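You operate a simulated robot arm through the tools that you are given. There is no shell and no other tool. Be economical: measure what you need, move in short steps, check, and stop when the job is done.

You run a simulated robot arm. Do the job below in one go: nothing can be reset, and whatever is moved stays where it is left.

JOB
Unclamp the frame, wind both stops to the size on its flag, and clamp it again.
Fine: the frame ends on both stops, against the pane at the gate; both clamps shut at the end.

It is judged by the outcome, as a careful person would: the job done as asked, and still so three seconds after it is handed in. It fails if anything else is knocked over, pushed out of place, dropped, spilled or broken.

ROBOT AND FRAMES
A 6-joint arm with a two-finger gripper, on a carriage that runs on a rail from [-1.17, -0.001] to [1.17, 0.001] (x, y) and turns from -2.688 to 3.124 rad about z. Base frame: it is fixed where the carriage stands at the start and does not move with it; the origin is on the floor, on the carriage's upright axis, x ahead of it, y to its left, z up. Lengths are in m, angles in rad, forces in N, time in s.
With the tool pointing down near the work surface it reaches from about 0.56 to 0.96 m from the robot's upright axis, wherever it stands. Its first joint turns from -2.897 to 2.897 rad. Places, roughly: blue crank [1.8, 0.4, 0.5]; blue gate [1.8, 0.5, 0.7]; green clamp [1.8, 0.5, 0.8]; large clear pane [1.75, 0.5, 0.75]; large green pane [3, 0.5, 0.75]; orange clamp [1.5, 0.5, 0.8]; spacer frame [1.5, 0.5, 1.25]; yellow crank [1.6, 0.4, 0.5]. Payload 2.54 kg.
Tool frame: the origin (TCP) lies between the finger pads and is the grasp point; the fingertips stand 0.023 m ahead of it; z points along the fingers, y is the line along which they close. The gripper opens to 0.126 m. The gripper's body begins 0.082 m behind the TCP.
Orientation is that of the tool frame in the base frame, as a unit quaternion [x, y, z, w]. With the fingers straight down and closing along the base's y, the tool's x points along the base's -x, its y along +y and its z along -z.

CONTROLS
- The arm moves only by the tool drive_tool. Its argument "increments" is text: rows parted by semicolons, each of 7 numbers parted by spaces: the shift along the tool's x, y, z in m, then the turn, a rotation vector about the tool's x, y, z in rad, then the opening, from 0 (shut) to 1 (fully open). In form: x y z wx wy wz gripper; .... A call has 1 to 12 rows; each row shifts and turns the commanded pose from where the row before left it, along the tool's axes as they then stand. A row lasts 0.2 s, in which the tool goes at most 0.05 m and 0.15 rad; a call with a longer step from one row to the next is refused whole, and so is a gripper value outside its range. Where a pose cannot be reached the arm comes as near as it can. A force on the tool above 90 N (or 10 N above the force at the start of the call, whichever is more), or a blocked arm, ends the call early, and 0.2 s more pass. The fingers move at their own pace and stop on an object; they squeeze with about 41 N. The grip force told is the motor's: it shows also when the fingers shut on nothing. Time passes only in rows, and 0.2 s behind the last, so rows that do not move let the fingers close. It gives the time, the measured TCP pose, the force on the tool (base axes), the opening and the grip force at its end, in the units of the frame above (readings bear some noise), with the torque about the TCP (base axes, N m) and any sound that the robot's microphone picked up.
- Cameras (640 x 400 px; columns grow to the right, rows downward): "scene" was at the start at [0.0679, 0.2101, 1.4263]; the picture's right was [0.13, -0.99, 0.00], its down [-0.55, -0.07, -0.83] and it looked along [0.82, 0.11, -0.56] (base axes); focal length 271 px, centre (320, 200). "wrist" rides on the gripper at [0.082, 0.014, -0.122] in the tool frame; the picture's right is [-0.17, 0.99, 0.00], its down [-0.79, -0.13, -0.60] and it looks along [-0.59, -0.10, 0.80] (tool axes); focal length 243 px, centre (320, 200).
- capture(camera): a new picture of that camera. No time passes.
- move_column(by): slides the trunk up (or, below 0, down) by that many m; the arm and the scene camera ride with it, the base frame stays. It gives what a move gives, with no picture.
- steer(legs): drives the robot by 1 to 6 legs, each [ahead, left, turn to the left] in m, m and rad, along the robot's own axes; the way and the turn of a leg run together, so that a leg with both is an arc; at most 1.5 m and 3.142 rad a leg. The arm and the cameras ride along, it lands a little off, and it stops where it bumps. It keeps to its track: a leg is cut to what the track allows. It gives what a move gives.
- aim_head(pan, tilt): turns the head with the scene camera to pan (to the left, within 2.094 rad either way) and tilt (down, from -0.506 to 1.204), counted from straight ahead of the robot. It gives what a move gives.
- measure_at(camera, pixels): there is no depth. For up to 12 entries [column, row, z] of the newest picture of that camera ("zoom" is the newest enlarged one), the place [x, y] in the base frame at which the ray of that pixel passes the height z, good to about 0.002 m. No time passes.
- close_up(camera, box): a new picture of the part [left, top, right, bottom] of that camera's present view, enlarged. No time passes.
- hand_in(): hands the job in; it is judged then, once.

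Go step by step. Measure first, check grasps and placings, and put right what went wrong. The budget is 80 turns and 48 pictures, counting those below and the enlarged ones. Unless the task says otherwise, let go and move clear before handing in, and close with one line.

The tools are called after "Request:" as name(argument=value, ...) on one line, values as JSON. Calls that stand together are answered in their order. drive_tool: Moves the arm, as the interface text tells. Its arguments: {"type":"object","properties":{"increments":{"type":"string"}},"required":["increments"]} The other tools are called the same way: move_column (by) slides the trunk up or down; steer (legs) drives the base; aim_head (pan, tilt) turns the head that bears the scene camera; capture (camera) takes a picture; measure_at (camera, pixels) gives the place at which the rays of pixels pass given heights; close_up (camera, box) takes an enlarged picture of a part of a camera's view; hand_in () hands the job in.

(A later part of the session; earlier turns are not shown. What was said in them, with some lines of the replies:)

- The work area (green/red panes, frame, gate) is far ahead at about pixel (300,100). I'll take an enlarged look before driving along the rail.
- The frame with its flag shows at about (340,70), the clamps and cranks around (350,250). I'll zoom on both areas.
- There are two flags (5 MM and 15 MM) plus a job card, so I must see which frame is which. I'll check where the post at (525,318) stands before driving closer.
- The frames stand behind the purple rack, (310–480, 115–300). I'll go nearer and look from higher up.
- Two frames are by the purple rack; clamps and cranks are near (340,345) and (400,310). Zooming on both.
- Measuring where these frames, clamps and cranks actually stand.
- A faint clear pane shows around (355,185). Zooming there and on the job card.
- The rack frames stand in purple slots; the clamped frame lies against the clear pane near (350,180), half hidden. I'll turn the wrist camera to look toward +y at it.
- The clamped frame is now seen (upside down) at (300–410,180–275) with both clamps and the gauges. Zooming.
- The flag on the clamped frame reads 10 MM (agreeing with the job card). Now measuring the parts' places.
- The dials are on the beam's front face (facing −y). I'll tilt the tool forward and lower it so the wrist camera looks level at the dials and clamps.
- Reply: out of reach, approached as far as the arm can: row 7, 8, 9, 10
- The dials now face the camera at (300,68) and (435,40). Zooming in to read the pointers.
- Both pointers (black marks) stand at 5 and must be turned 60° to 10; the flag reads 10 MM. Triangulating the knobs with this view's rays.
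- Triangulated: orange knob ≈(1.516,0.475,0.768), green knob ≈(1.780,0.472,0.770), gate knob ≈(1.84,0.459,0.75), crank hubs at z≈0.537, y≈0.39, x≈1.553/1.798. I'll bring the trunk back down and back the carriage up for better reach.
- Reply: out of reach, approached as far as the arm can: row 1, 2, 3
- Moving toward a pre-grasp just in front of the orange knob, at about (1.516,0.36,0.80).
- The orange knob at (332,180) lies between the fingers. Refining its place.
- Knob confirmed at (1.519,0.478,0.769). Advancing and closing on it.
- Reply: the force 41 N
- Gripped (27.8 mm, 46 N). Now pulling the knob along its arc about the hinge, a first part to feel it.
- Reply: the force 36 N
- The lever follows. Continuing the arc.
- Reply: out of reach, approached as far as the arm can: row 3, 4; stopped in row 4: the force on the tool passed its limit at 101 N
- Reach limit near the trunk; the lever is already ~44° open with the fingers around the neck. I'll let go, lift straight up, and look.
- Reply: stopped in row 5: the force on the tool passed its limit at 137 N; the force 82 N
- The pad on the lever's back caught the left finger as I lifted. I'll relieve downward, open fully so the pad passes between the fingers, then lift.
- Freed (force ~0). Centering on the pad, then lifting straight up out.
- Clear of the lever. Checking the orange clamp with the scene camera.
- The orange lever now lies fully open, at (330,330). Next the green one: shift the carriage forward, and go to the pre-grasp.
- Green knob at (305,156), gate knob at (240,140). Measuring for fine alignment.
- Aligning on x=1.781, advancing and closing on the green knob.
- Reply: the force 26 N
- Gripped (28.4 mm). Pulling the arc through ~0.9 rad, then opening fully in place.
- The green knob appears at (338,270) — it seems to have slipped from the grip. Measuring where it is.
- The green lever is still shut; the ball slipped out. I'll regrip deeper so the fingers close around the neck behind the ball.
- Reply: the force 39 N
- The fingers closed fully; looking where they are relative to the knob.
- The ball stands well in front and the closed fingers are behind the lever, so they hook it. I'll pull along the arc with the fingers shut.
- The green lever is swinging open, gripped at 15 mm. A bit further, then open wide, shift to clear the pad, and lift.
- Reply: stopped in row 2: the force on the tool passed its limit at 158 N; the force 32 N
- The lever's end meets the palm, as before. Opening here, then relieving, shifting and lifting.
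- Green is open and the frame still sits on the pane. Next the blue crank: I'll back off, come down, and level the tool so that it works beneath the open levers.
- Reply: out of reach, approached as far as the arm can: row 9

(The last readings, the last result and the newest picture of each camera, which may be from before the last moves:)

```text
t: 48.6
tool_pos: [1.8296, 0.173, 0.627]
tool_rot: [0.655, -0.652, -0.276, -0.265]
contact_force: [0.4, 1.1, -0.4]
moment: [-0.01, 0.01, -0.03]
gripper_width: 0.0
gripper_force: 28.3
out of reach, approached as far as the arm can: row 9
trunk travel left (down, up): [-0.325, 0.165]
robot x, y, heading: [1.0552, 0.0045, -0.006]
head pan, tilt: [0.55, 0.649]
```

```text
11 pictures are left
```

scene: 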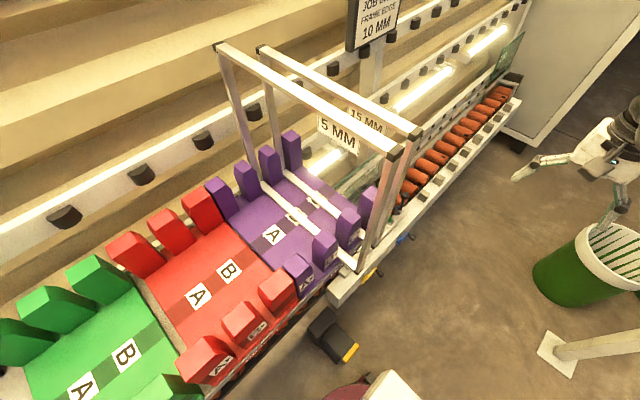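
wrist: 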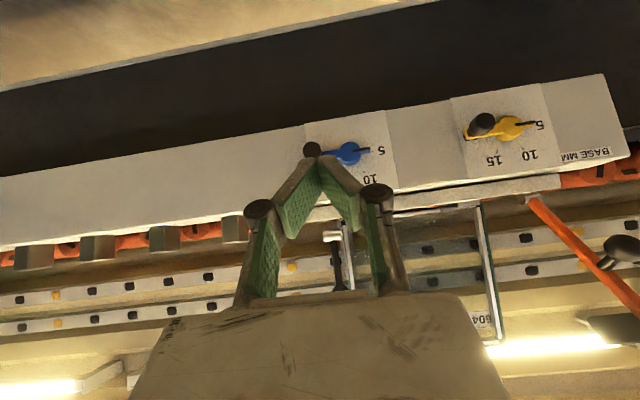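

The orange lever stands about half-open (ball at (620,250), above), leaving free room under it. I'll refine crank positions and lower the trunk, then level the tool.

Request:
measure_at(camera="wrist", pixels=[[313, 150, 0.537], [313, 150, 0.53], [313, 150, 0.545], [348, 153, 0.537], [482, 124, 0.537], [482, 124, 0.53], [510, 127, 0.537], [380, 150, 0.537], [370, 180, 0.55], [620, 250, 0.7], [620, 250, 0.68]])

Request:
move_column(by=-0.12)

Request:
drive_tool(increments="0 0 0 0 -0.14 0 0; 0 0 0 0 -0.14 0 0; 0 0 0 0 -0.14 0 0; 0 0 0 0 -0.14 0 0; 0 0 0 0 -0.14 0 0; 0 0 0 0 0 0 0")

```text
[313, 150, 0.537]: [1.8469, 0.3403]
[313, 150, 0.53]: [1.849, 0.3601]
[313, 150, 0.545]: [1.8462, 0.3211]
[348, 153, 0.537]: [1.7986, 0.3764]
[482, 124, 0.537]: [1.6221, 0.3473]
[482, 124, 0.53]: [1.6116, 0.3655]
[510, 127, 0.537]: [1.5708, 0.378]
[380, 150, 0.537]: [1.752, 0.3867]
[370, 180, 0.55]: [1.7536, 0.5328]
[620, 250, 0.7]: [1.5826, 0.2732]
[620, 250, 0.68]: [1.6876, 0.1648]
```

```text
t: 50.1
tool_pos: [1.83, 0.1716, 0.5073]
tool_rot: [0.656, -0.651, -0.276, -0.264]
contact_force: [-0.3, 0.4, 0.4]
moment: [0.02, -0.03, 0.03]
gripper_width: 0.0
gripper_force: 28.7
trunk travel left (down, up): [-0.205, 0.285]
robot x, y, heading: [1.0563, 0.0042, -0.009]
head pan, tilt: [0.55, 0.649]
```

```text
t: 51.5
tool_pos: [1.7763, 0.1748, 0.6285]
tool_rot: [0.522, -0.522, -0.483, -0.471]
contact_force: [0.0, 0.4, -0.3]
moment: [0.0, 0.02, -0.02]
gripper_width: 0.0001
gripper_force: 28.6
out of reach, approached as far as the arm can: row 1, 2, 3, 4, 5
trunk travel left (down, up): [-0.205, 0.285]
robot x, y, heading: [1.0545, 0.0012, -0.009]
head pan, tilt: [0.55, 0.649]
```

Tool is now nearly level. Moving to above and in front of the blue knob, (1.852,0.28,0.60).

Request:
drive_tool(increments="0.005 -0.019 0.026 0 0 0 0; 0.005 -0.019 0.026 0 0 0 0; 0.005 -0.019 0.026 0 0 0 0; 0.005 -0.019 0.026 0 0 0 0; 0 0 0 0 0 0 0")

```text
t: 52.7
tool_pos: [1.8258, 0.2763, 0.6512]
tool_rot: [-0.521, 0.522, 0.482, 0.472]
contact_force: [-0.9, -1.1, 0.1]
moment: [-0.04, -0.02, 0.01]
gripper_width: 0.0001
gripper_force: 28.1
out of reach, approached as far as the arm can: row 1, 2, 3, 4
trunk travel left (down, up): [-0.205, 0.285]
robot x, y, heading: [1.0588, 0.0031, -0.009]
head pan, tilt: [0.55, 0.649]
```

The arm resists going lower in this pose, so I'll use the trunk for height and the carriage for x — smooth straight motions.

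Request:
steer(legs=[[0.03, 0, 0.0]])

Request:
move_column(by=-0.06)

Request:
drive_tool(increments="0 0 0.022 0 0 0 0; 0 0 0.022 0 0 0 0; 0 0 0.022 0 0 0 0; 0 0 0 0 0 0 0")

Request:
capture(camera="wrist")

```text
t: 53.5
tool_pos: [1.8532, 0.2764, 0.6502]
tool_rot: [0.522, -0.521, -0.484, -0.471]
contact_force: [-0.3, 0.5, 0.5]
moment: [-0.03, 0.0, 0.01]
gripper_width: 0.0001
gripper_force: 28.5
trunk travel left (down, up): [-0.205, 0.285]
robot x, y, heading: [1.0863, -0.001, -0.01]
head pan, tilt: [0.55, 0.649]
```

```text
t: 54.5
tool_pos: [1.853, 0.2762, 0.5908]
tool_rot: [0.522, -0.521, -0.484, -0.472]
contact_force: [0.2, 0.4, 0.4]
moment: [0.02, 0.0, 0.01]
gripper_width: 0.0
gripper_force: 28.2
trunk travel left (down, up): [-0.145, 0.345]
robot x, y, heading: [1.0855, 0.0011, -0.003]
head pan, tilt: [0.55, 0.649]
```

```text
t: 55.5
tool_pos: [1.847, 0.3423, 0.5893]
tool_rot: [0.523, -0.522, -0.483, -0.47]
contact_force: [0.0, -0.3, 0.3]
moment: [0.03, -0.03, -0.02]
gripper_width: 0.0
gripper_force: 28.7
out of reach, approached as far as the arm can: row 2
trunk travel left (down, up): [-0.145, 0.345]
robot x, y, heading: [1.0899, 0.0023, -0.012]
head pan, tilt: [0.55, 0.649]
```

```text
10 pictures are left
```

wrist: 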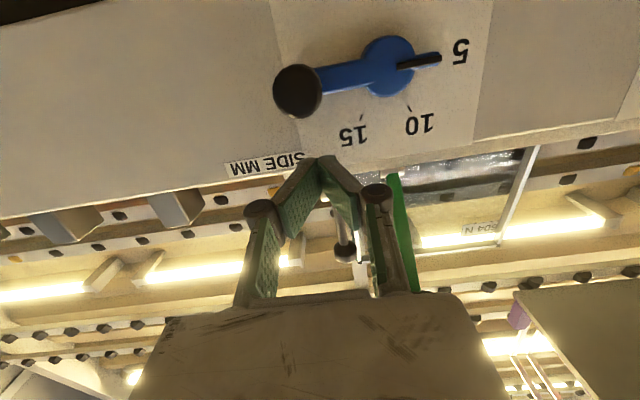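

Fingers are right above the blue knob (298,90); pointer at 5. Measuring the knob and ticks.

Request:
measure_at(camera="wrist", pixels=[[298, 90, 0.534], [298, 90, 0.525], [298, 90, 0.542], [388, 65, 0.537], [388, 65, 0.53], [408, 108, 0.57], [430, 62, 0.537]])

```text
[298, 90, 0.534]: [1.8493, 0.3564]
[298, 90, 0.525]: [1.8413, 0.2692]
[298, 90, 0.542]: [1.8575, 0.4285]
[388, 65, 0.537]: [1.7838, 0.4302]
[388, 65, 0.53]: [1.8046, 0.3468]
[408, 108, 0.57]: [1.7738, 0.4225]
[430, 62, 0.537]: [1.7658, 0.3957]
```

Hub ≈(1.794,·,0.533), knob radius arm ≈0.055. I'll shift slightly to −x and push the knob down with the trunk in steps.

Request:
drive_tool(increments="0 0.006 0 0 0 0 0; 0 0 0 0 0 0 0")

Request:
move_column(by=-0.045)

Request:
capture(camera="wrist")

```text
t: 56.1
tool_pos: [1.8431, 0.3434, 0.5885]
tool_rot: [-0.521, 0.522, 0.482, 0.472]
contact_force: [-0.6, -0.1, 0.7]
moment: [0.01, 0.03, -0.01]
gripper_width: 0.0
gripper_force: 27.9
trunk travel left (down, up): [-0.145, 0.345]
robot x, y, heading: [1.0851, -0.0012, -0.007]
head pan, tilt: [0.55, 0.649]
```

```text
t: 57.0
tool_pos: [1.8427, 0.3428, 0.5431]
tool_rot: [0.522, -0.521, -0.483, -0.471]
contact_force: [-0.2, -0.1, -0.8]
moment: [-0.01, 0.02, 0.01]
gripper_width: 0.0
gripper_force: 28.2
trunk travel left (down, up): [-0.1, 0.39]
robot x, y, heading: [1.0816, 0.0033, -0.009]
head pan, tilt: [0.55, 0.649]
```

```text
9 pictures are left
```

wrist: 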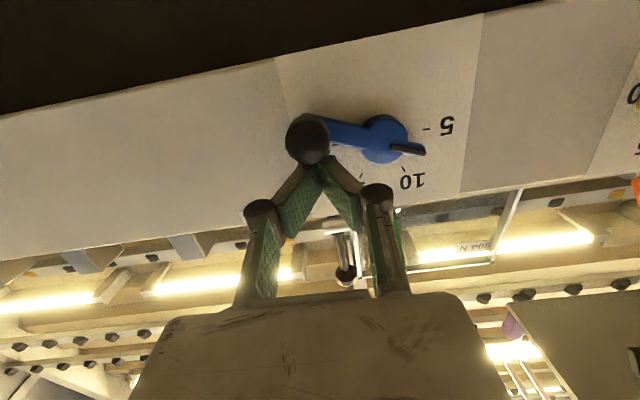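

The crank turns; pointer is about a third of the way. Shifting slightly to −x and pressing further to just short of 10.

Request:
drive_tool(increments="0 0.006 0 0 0 0 0; 0 0 0 0 0 0 0")

Request:
move_column(by=-0.028)

Request:
close_up(camera="wrist", box=[240, 90, 500, 290])

```text
t: 57.6
tool_pos: [1.836, 0.3436, 0.5437]
tool_rot: [0.522, -0.522, -0.483, -0.471]
contact_force: [0.5, -0.7, -0.1]
moment: [0.0, 0.03, 0.01]
gripper_width: 0.0
gripper_force: 28.1
trunk travel left (down, up): [-0.1, 0.39]
robot x, y, heading: [1.0859, 0.0012, -0.008]
head pan, tilt: [0.55, 0.649]
```

```text
t: 58.3
tool_pos: [1.8361, 0.3436, 0.5143]
tool_rot: [0.522, -0.521, -0.483, -0.471]
contact_force: [-0.5, 0.8, -0.4]
moment: [-0.01, 0.02, -0.02]
gripper_width: 0.0001
gripper_force: 28.2
trunk travel left (down, up): [-0.072, 0.418]
robot x, y, heading: [1.0861, 0.0006, -0.007]
head pan, tilt: [0.55, 0.649]
```

```text
2.00 times, centred on (370, 190) of wrist
```

zoom: 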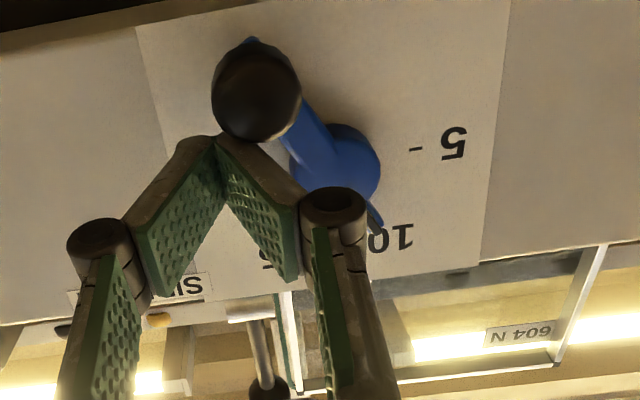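

The pointer tip (378,225 in zoom) lies about on the 10 tick. I'll lift off and check with an unobstructed view.

Request:
move_column(by=0.075)

Request:
close_up(camera="wrist", box=[250, 0, 510, 200])

```text
t: 59.5
tool_pos: [1.8368, 0.3425, 0.5891]
tool_rot: [-0.522, 0.522, 0.483, 0.472]
contact_force: [0.8, 0.3, 1.0]
moment: [-0.02, 0.01, 0.02]
gripper_width: 0.0
gripper_force: 28.4
trunk travel left (down, up): [-0.147, 0.343]
robot x, y, heading: [1.088, 0.0016, -0.005]
head pan, tilt: [0.55, 0.649]
```

```text
2.00 times, centred on (380, 100) of wrist
```

zoom: 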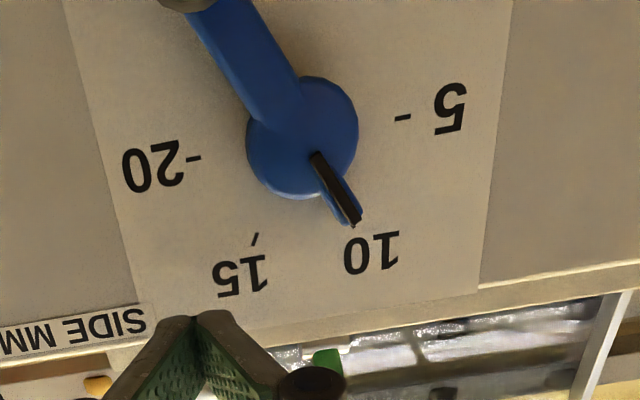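

Blue reads 10. Now retract, drive the carriage back 0.225 m, and set the tool above the yellow knob.

Request:
drive_tool(increments="0 0 -0.025 0 0 0 0; 0 0 -0.025 0 0 0 0; 0 0 -0.02 0 0 0 0; 0 0 0 0 0 0 0")

Request:
steer(legs=[[-0.22, 0, 0.0]])

Request:
capture(camera="wrist")

```text
t: 60.5
tool_pos: [1.8363, 0.2745, 0.5965]
tool_rot: [0.522, -0.522, -0.483, -0.471]
contact_force: [0.6, -0.9, -0.1]
moment: [0.02, 0.03, 0.02]
gripper_width: 0.0002
gripper_force: 28.4
trunk travel left (down, up): [-0.147, 0.343]
robot x, y, heading: [1.0849, -0.0007, -0.006]
head pan, tilt: [0.55, 0.649]
```

```text
t: 62.1
tool_pos: [1.6165, 0.2757, 0.5958]
tool_rot: [0.522, -0.522, -0.483, -0.471]
contact_force: [-0.8, -0.3, -0.9]
moment: [-0.01, -0.03, -0.03]
gripper_width: 0.0002
gripper_force: 27.6
trunk travel left (down, up): [-0.147, 0.343]
robot x, y, heading: [0.8691, 0.0025, -0.012]
head pan, tilt: [0.55, 0.649]
```

```text
6 pictures are left
```

wrist: 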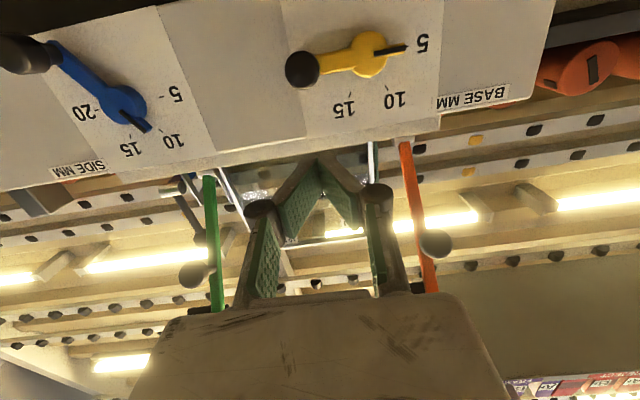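

Both cranks and both levers are in view. Measuring the yellow knob (303,68) and whether the lever balls (435,243) and (195,275) are still open.

Request:
measure_at(camera="wrist", pixels=[[303, 68, 0.533], [303, 68, 0.525], [303, 68, 0.54], [369, 55, 0.533], [435, 243, 0.769], [435, 243, 0.72], [435, 243, 0.7], [195, 275, 0.769], [195, 275, 0.72], [195, 275, 0.7]])

```text
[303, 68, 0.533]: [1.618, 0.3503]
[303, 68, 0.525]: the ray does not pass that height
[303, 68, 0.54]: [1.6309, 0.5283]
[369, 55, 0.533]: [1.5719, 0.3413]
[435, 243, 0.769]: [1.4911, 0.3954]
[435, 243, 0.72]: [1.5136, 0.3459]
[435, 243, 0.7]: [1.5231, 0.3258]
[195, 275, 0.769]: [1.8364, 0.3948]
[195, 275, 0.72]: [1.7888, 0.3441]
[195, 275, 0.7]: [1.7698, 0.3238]
```

Both levers remain ~50° open. Yellow knob at x≈1.618: advancing above it and pushing down the same way as for blue.

Request:
drive_tool(increments="0 0.003 0.022 0 0 0 0; 0 0.003 0.022 0 0 0 0; 0 0 0.023 0 0 0 0; 0 0 0 0 0 0 0")

Request:
move_column(by=-0.045)

Request:
drive_tool(increments="0 0.003 0 0 0 0 0; 0 0 0 0 0 0 0")

```text
t: 63.1
tool_pos: [1.6078, 0.3422, 0.5907]
tool_rot: [0.523, -0.521, -0.483, -0.471]
contact_force: [0.2, 0.2, 0.0]
moment: [0.0, -0.01, 0.0]
gripper_width: 0.0
gripper_force: 28.2
trunk travel left (down, up): [-0.147, 0.343]
robot x, y, heading: [0.8638, 0.0024, -0.01]
head pan, tilt: [0.55, 0.649]
```

```text
t: 64.0
tool_pos: [1.6086, 0.3417, 0.5457]
tool_rot: [0.523, -0.522, -0.483, -0.471]
contact_force: [-0.1, -0.3, -0.2]
moment: [-0.02, -0.02, -0.02]
gripper_width: 0.0
gripper_force: 28.3
trunk travel left (down, up): [-0.102, 0.388]
robot x, y, heading: [0.8694, 0.0022, -0.006]
head pan, tilt: [0.55, 0.649]
```

```text
t: 64.6
tool_pos: [1.6061, 0.3424, 0.5465]
tool_rot: [0.522, -0.522, -0.482, -0.471]
contact_force: [-1.3, 0.5, -0.2]
moment: [-0.03, 0.01, 0.02]
gripper_width: 0.0001
gripper_force: 28.3
trunk travel left (down, up): [-0.102, 0.388]
robot x, y, heading: [0.8661, 0.0019, -0.01]
head pan, tilt: [0.55, 0.649]
```

Pressing on to z≈0.515, then lifting off to read the yellow dial.

Request:
move_column(by=-0.031)

Request:
move_column(by=0.075)

Request:
capture(camera="wrist")

```text
t: 65.4
tool_pos: [1.6046, 0.3409, 0.5134]
tool_rot: [0.522, -0.522, -0.483, -0.471]
contact_force: [0.1, 0.6, -0.1]
moment: [0.01, 0.0, 0.03]
gripper_width: 0.0
gripper_force: 28.2
trunk travel left (down, up): [-0.071, 0.419]
robot x, y, heading: [0.8659, 0.003, -0.009]
head pan, tilt: [0.55, 0.649]
```

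```text
t: 66.5
tool_pos: [1.6057, 0.3424, 0.5898]
tool_rot: [0.523, -0.522, -0.483, -0.47]
contact_force: [-0.6, -0.1, 0.4]
moment: [-0.04, -0.03, 0.0]
gripper_width: 0.0001
gripper_force: 28.1
trunk travel left (down, up): [-0.146, 0.344]
robot x, y, heading: [0.8658, -0.0005, -0.007]
head pan, tilt: [0.55, 0.649]
```

```text
5 pictures are left
```

wrist: 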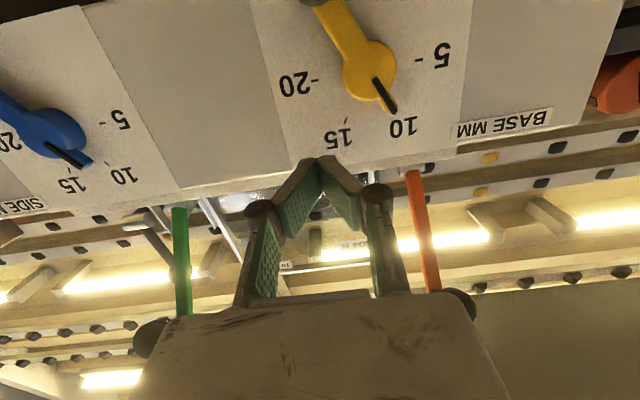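

Yellow also reads 10 (tip at (396,111) on the tick position). Now I'll retract, raise the trunk and tilt the tool back down to look at the frame on its stops before clamping.

Request:
drive_tool(increments="0 0 -0.025 0 0 0 0; 0 0 -0.025 0 0 0 0; 0 0 -0.025 0 0 0 0; 0 0 -0.025 0 0 0 0; 0 0 0 0 0 0 0")

Request:
move_column(by=0.25)

Request:
steer(legs=[[0.1, 0, 0.0]])

Request:
drive_tool(increments="0 0 0 0 0.14 0 0; 0 0 0 0 0.14 0 0; 0 0 0 0 0.14 0 0; 0 0 0 0 0.14 0 0; 0 0 0 0 0.14 0 0; 0 0 0 0 0 0 0")

Request:
close_up(camera="wrist", box=[160, 0, 480, 200])

```text
t: 67.7
tool_pos: [1.6073, 0.2416, 0.6007]
tool_rot: [0.523, -0.521, -0.484, -0.471]
contact_force: [0.3, 0.0, 0.6]
moment: [0.05, -0.01, -0.02]
gripper_width: 0.0002
gripper_force: 28.3
trunk travel left (down, up): [-0.146, 0.344]
robot x, y, heading: [0.867, 0.0029, -0.006]
head pan, tilt: [0.55, 0.649]
```

```text
t: 70.3
tool_pos: [1.6063, 0.2423, 0.8501]
tool_rot: [0.522, -0.522, -0.482, -0.471]
contact_force: [-0.2, -0.1, -0.3]
moment: [-0.02, -0.03, 0.02]
gripper_width: 0.0
gripper_force: 28.1
trunk travel left (down, up): [-0.396, 0.094]
robot x, y, heading: [0.8693, -0.0015, -0.009]
head pan, tilt: [0.55, 0.649]
```

```text
t: 71.4
tool_pos: [1.71, 0.2374, 0.8493]
tool_rot: [-0.521, 0.523, 0.482, 0.472]
contact_force: [0.1, 0.1, 0.7]
moment: [0.02, 0.0, -0.01]
gripper_width: 0.0
gripper_force: 28.4
trunk travel left (down, up): [-0.396, 0.094]
robot x, y, heading: [0.9687, 0.0022, -0.006]
head pan, tilt: [0.55, 0.649]
```

```text
t: 72.8
tool_pos: [1.7088, 0.2398, 0.8512]
tool_rot: [0.654, -0.654, -0.273, -0.265]
contact_force: [0.4, 0.5, -0.2]
moment: [0.0, 0.0, 0.01]
gripper_width: 0.0
gripper_force: 28.1
trunk travel left (down, up): [-0.396, 0.094]
robot x, y, heading: [0.9711, 0.0015, -0.012]
head pan, tilt: [0.55, 0.649]
```

```text
2.00 times, centred on (320, 100) of wrist
```

zoom: 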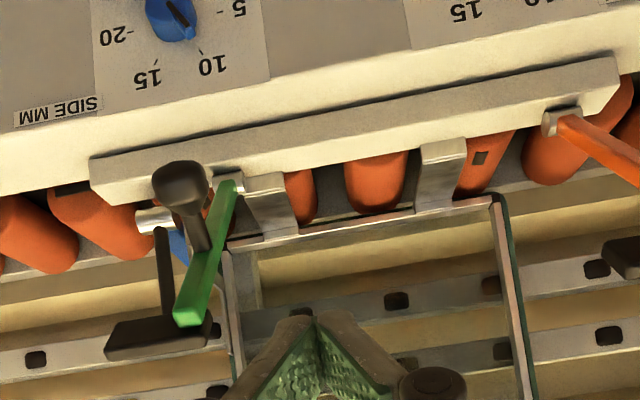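

The frame sits level on both base tabs (270,205) and (440,175). The side stop is hidden by the green lever; I'll shift +x for a straight look at it.

Request:
steer(legs=[[0.13, 0, 0.0]])

Request:
close_up(camera="wrist", box=[270, 60, 430, 180])

```text
t: 74.1
tool_pos: [1.84, 0.2362, 0.85]
tool_rot: [-0.653, 0.655, 0.273, 0.265]
contact_force: [-0.5, 0.3, -0.7]
moment: [0.01, 0.0, 0.02]
gripper_width: 0.0003
gripper_force: 28.0
trunk travel left (down, up): [-0.396, 0.094]
robot x, y, heading: [1.0984, -0.0004, -0.02]
head pan, tilt: [0.55, 0.649]
```

```text
3.33 times, centred on (350, 120) of wrist
```

zoom: 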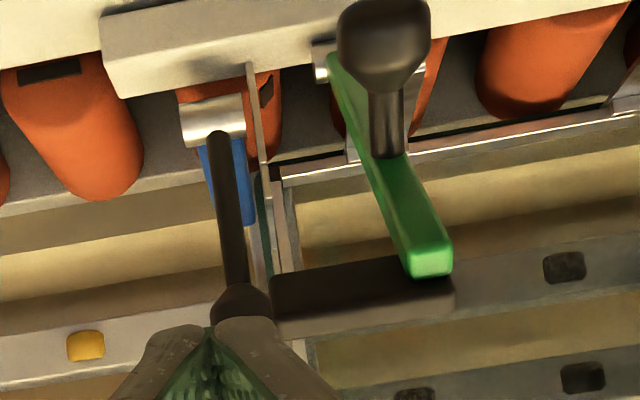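

The side stop plate ends beside the frame corner around zoom (268,175). One tighter look to judge contact.

Request:
close_up(camera="wrist", box=[312, 75, 360, 119])

```text
9.09 times, centred on (336, 97) of wrist
```

zoom: 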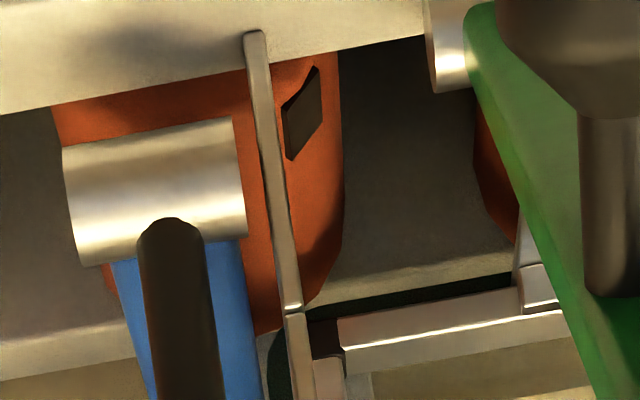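

The side stop's upright touches the frame's side bar — frame is on both stops. Now closing: level the tool, and bring the shut fingertips in front of the green ball.

Request:
drive_tool(increments="0 0 0 0 -0.14 0 0; 0 0 0 0 -0.14 0 0; 0 0 0 0 -0.14 0 0; 0 0 0 0 -0.14 0 0; 0 0 0 0 -0.14 0 0; 0 0 0 0 0 0 0")

Request:
steer(legs=[[-0.06, 0, 0.0]])

Request:
move_column(by=-0.145)

```text
t: 75.5
tool_pos: [1.8396, 0.2369, 0.8483]
tool_rot: [-0.519, 0.524, 0.481, 0.474]
contact_force: [0.7, 1.2, 0.1]
moment: [0.02, 0.0, 0.01]
gripper_width: 0.0001
gripper_force: 28.4
trunk travel left (down, up): [-0.396, 0.094]
robot x, y, heading: [1.0942, 0.002, -0.018]
head pan, tilt: [0.55, 0.649]
```

```text
t: 76.5
tool_pos: [1.7792, 0.2373, 0.8504]
tool_rot: [-0.52, 0.524, 0.481, 0.473]
contact_force: [0.5, 0.2, -0.1]
moment: [-0.01, -0.02, -0.01]
gripper_width: 0.0
gripper_force: 28.3
trunk travel left (down, up): [-0.396, 0.094]
robot x, y, heading: [1.0355, 0.0051, -0.016]
head pan, tilt: [0.55, 0.649]
```

```text
t: 78.2
tool_pos: [1.7799, 0.2368, 0.7045]
tool_rot: [-0.52, 0.524, 0.481, 0.473]
contact_force: [0.0, 0.2, -0.3]
moment: [-0.03, 0.05, -0.01]
gripper_width: 0.0
gripper_force: 28.6
trunk travel left (down, up): [-0.251, 0.239]
robot x, y, heading: [1.0379, -0.0015, -0.017]
head pan, tilt: [0.55, 0.649]
```

Aligned with the green ball. Advancing and pushing it up its arc toward shut.

Request:
drive_tool(increments="-0.002 0 0.03 0 0 0 0; -0.002 0 0.03 0 0 0 0; -0.0195 0 0.0205 0 0 0 0; -0.0155 0 0.0205 0 0 0 0; -0.0125 0 0.0205 0 0 0 0; -0.0095 0 0.0205 0 0 0 0; -0.0065 0 0.0205 0 0 0 0; -0.0045 0 0.0205 0 0 0 0; -0.0025 0 0.0155 0 0 0 0; 0 0 0 0 0 0 0")

Request:
capture(camera="wrist")

```text
t: 80.4
tool_pos: [1.7798, 0.4367, 0.7609]
tool_rot: [-0.519, 0.525, 0.48, 0.474]
contact_force: [-22.5, -56.6, -13.6]
moment: [0.0, -0.11, 0.56]
gripper_width: 0.006
gripper_force: 28.3
trunk travel left (down, up): [-0.251, 0.239]
robot x, y, heading: [1.0366, -0.0007, -0.019]
head pan, tilt: [0.55, 0.649]
```

```text
1 pictures are left
```

wrist: 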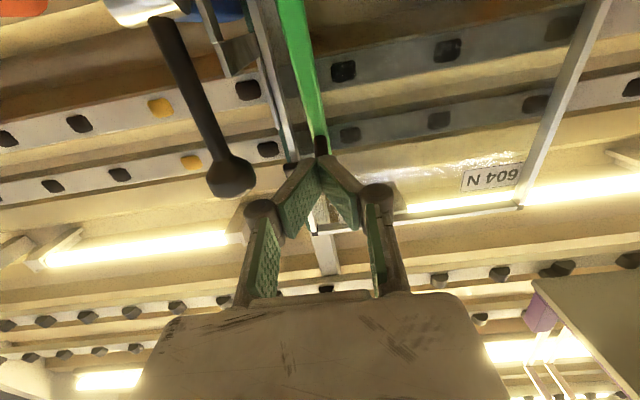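

The green clamp is shut: ball pressed to y≈0.474 with 57 N. Retracting and moving to the orange lever.

Request:
drive_tool(increments="0 0 -0.04 0 0 0 0; 0 0 -0.04 0 0 0 0; 0.01 0 -0.04 0 0 0 0; 0.01 0 -0.04 0 0 0 0; 0.01 0 -0.04 0 0 0 0; 0 0 0 0 0 0 0")

Request:
steer(legs=[[-0.26, 0, 0.0]])

```text
t: 81.8
tool_pos: [1.7795, 0.2427, 0.7463]
tool_rot: [-0.52, 0.524, 0.481, 0.473]
contact_force: [-0.4, -0.6, 0.1]
moment: [0.0, 0.02, 0.05]
gripper_width: 0.0002
gripper_force: 28.2
trunk travel left (down, up): [-0.251, 0.239]
robot x, y, heading: [1.0371, 0.0022, -0.017]
head pan, tilt: [0.55, 0.649]
```

```text
t: 83.7
tool_pos: [1.5197, 0.2343, 0.7454]
tool_rot: [-0.518, 0.526, 0.479, 0.475]
contact_force: [0.3, -0.9, 0.0]
moment: [0.01, 0.01, 0.02]
gripper_width: 0.0001
gripper_force: 28.2
trunk travel left (down, up): [-0.251, 0.239]
robot x, y, heading: [0.7722, 0.0018, -0.025]
head pan, tilt: [0.55, 0.649]
```

Request:
move_column(by=-0.041)

Request:
drive_tool(increments="-0.002 0 0.031 0 0 0 0; -0.002 0 0.031 0 0 0 0; -0.0195 0 0.0205 0 0 0 0; -0.0155 0 0.0205 0 0 0 0; -0.0125 0 0.0205 0 0 0 0; -0.0095 0 0.0205 0 0 0 0; -0.0065 0 0.0205 0 0 0 0; -0.0045 0 0.0205 0 0 0 0; -0.0025 0 0.0165 0 0 0 0; 0 0 0 0 0 0 0")

```text
t: 84.5
tool_pos: [1.5184, 0.2353, 0.7057]
tool_rot: [-0.518, 0.527, 0.478, 0.475]
contact_force: [-0.6, 0.9, 0.4]
moment: [0.01, -0.02, 0.03]
gripper_width: 0.0
gripper_force: 28.0
trunk travel left (down, up): [-0.21, 0.28]
robot x, y, heading: [0.7734, 0.0016, -0.032]
head pan, tilt: [0.55, 0.649]
```

```text
t: 86.7
tool_pos: [1.5213, 0.4362, 0.7627]
tool_rot: [-0.516, 0.528, 0.477, 0.477]
contact_force: [-26.1, -54.2, -13.8]
moment: [-0.21, -0.16, 0.87]
gripper_width: 0.0002
gripper_force: 28.4
trunk travel left (down, up): [-0.21, 0.28]
robot x, y, heading: [0.7746, 0.0014, -0.029]
head pan, tilt: [0.55, 0.649]
```

Orange pressed shut the same way (54 N at y 0.436). Retracting and placing the wrist camera for one last overall look.

Request:
drive_tool(increments="0 0 -0.04 0 0 0 0; 0 0 -0.04 0 0 0 0; 0 0 -0.04 0 0 0 0; 0 0 -0.04 0 0 0 0; 0 0 -0.04 0 0 0 0; 0 0 0 0 0 0 0")

Request:
move_column(by=0.15)

Request:
steer(legs=[[0.15, 0, 0.0]])

Request:
drive_tool(increments="0 0 0 0 0.14 0 0; 0 0 0 0 0.14 0 0; 0 0 0 0 0.14 0 0; 0 0 0 0 0.14 0 0; 0 0 0 0 0.14 0 0; 0 0 -0.04 0 0 0 0; 0 0 -0.04 0 0 0 0; 0 0 0 0 0 0 0")

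Request:
capture(camera="wrist")

```text
t: 88.1
tool_pos: [1.5204, 0.2416, 0.7783]
tool_rot: [-0.518, 0.527, 0.479, 0.475]
contact_force: [-0.2, 0.5, -1.0]
moment: [-0.03, 0.01, 0.0]
gripper_width: 0.0
gripper_force: 28.2
trunk travel left (down, up): [-0.21, 0.28]
robot x, y, heading: [0.7717, -0.0017, -0.026]
head pan, tilt: [0.55, 0.649]
```

```text
t: 89.9
tool_pos: [1.5182, 0.2424, 0.9294]
tool_rot: [-0.517, 0.527, 0.478, 0.475]
contact_force: [0.6, 0.1, -0.7]
moment: [-0.01, 0.03, -0.02]
gripper_width: 0.0
gripper_force: 28.6
trunk travel left (down, up): [-0.36, 0.13]
robot x, y, heading: [0.7745, 0.0013, -0.023]
head pan, tilt: [0.55, 0.649]
```

```text
t: 91.3
tool_pos: [1.6689, 0.2453, 0.9287]
tool_rot: [-0.518, 0.526, 0.479, 0.475]
contact_force: [-0.2, -0.6, 0.6]
moment: [-0.02, -0.01, 0.02]
gripper_width: 0.0001
gripper_force: 28.6
trunk travel left (down, up): [-0.36, 0.13]
robot x, y, heading: [0.9236, -0.0021, -0.018]
head pan, tilt: [0.55, 0.649]
```

```text
t: 93.1
tool_pos: [1.6692, 0.1893, 0.9847]
tool_rot: [-0.651, 0.657, 0.272, 0.266]
contact_force: [0.1, -0.5, -0.4]
moment: [0.0, -0.01, -0.02]
gripper_width: 0.0
gripper_force: 28.4
trunk travel left (down, up): [-0.36, 0.13]
robot x, y, heading: [0.9225, 0.0033, -0.015]
head pan, tilt: [0.55, 0.649]
```

```text
0 pictures are left
```

wrist: 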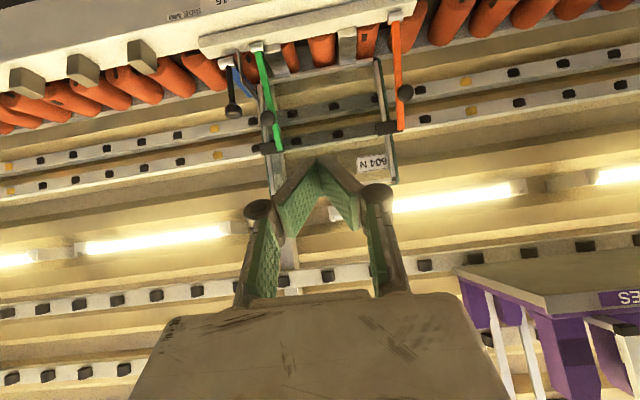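

Both levers stand shut with pads on the frame, balls at (267,118) and (404,93). A quick measurement to confirm.

Request:
measure_at(camera="wrist", pixels=[[267, 118, 0.769], [404, 93, 0.769]])

```text
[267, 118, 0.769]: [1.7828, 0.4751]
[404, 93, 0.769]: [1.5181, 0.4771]
```

Both balls are back at their original shut places (y≈0.475 and 0.477), the dials read 10, and the tool is clear. Handing in.

Request:
hand_in()

```text
The job is handed in.
```

I unclamped the frame, wound both stops from 5 to 10 mm to match its "10 MM" flag, and shut both clamps again. Both dial pointers sat on or within about 3° of the 10 mark. Just before re-clamping, the frame was resting on both stops and leaning on the pane. I saw nothing else knocked over or moved.
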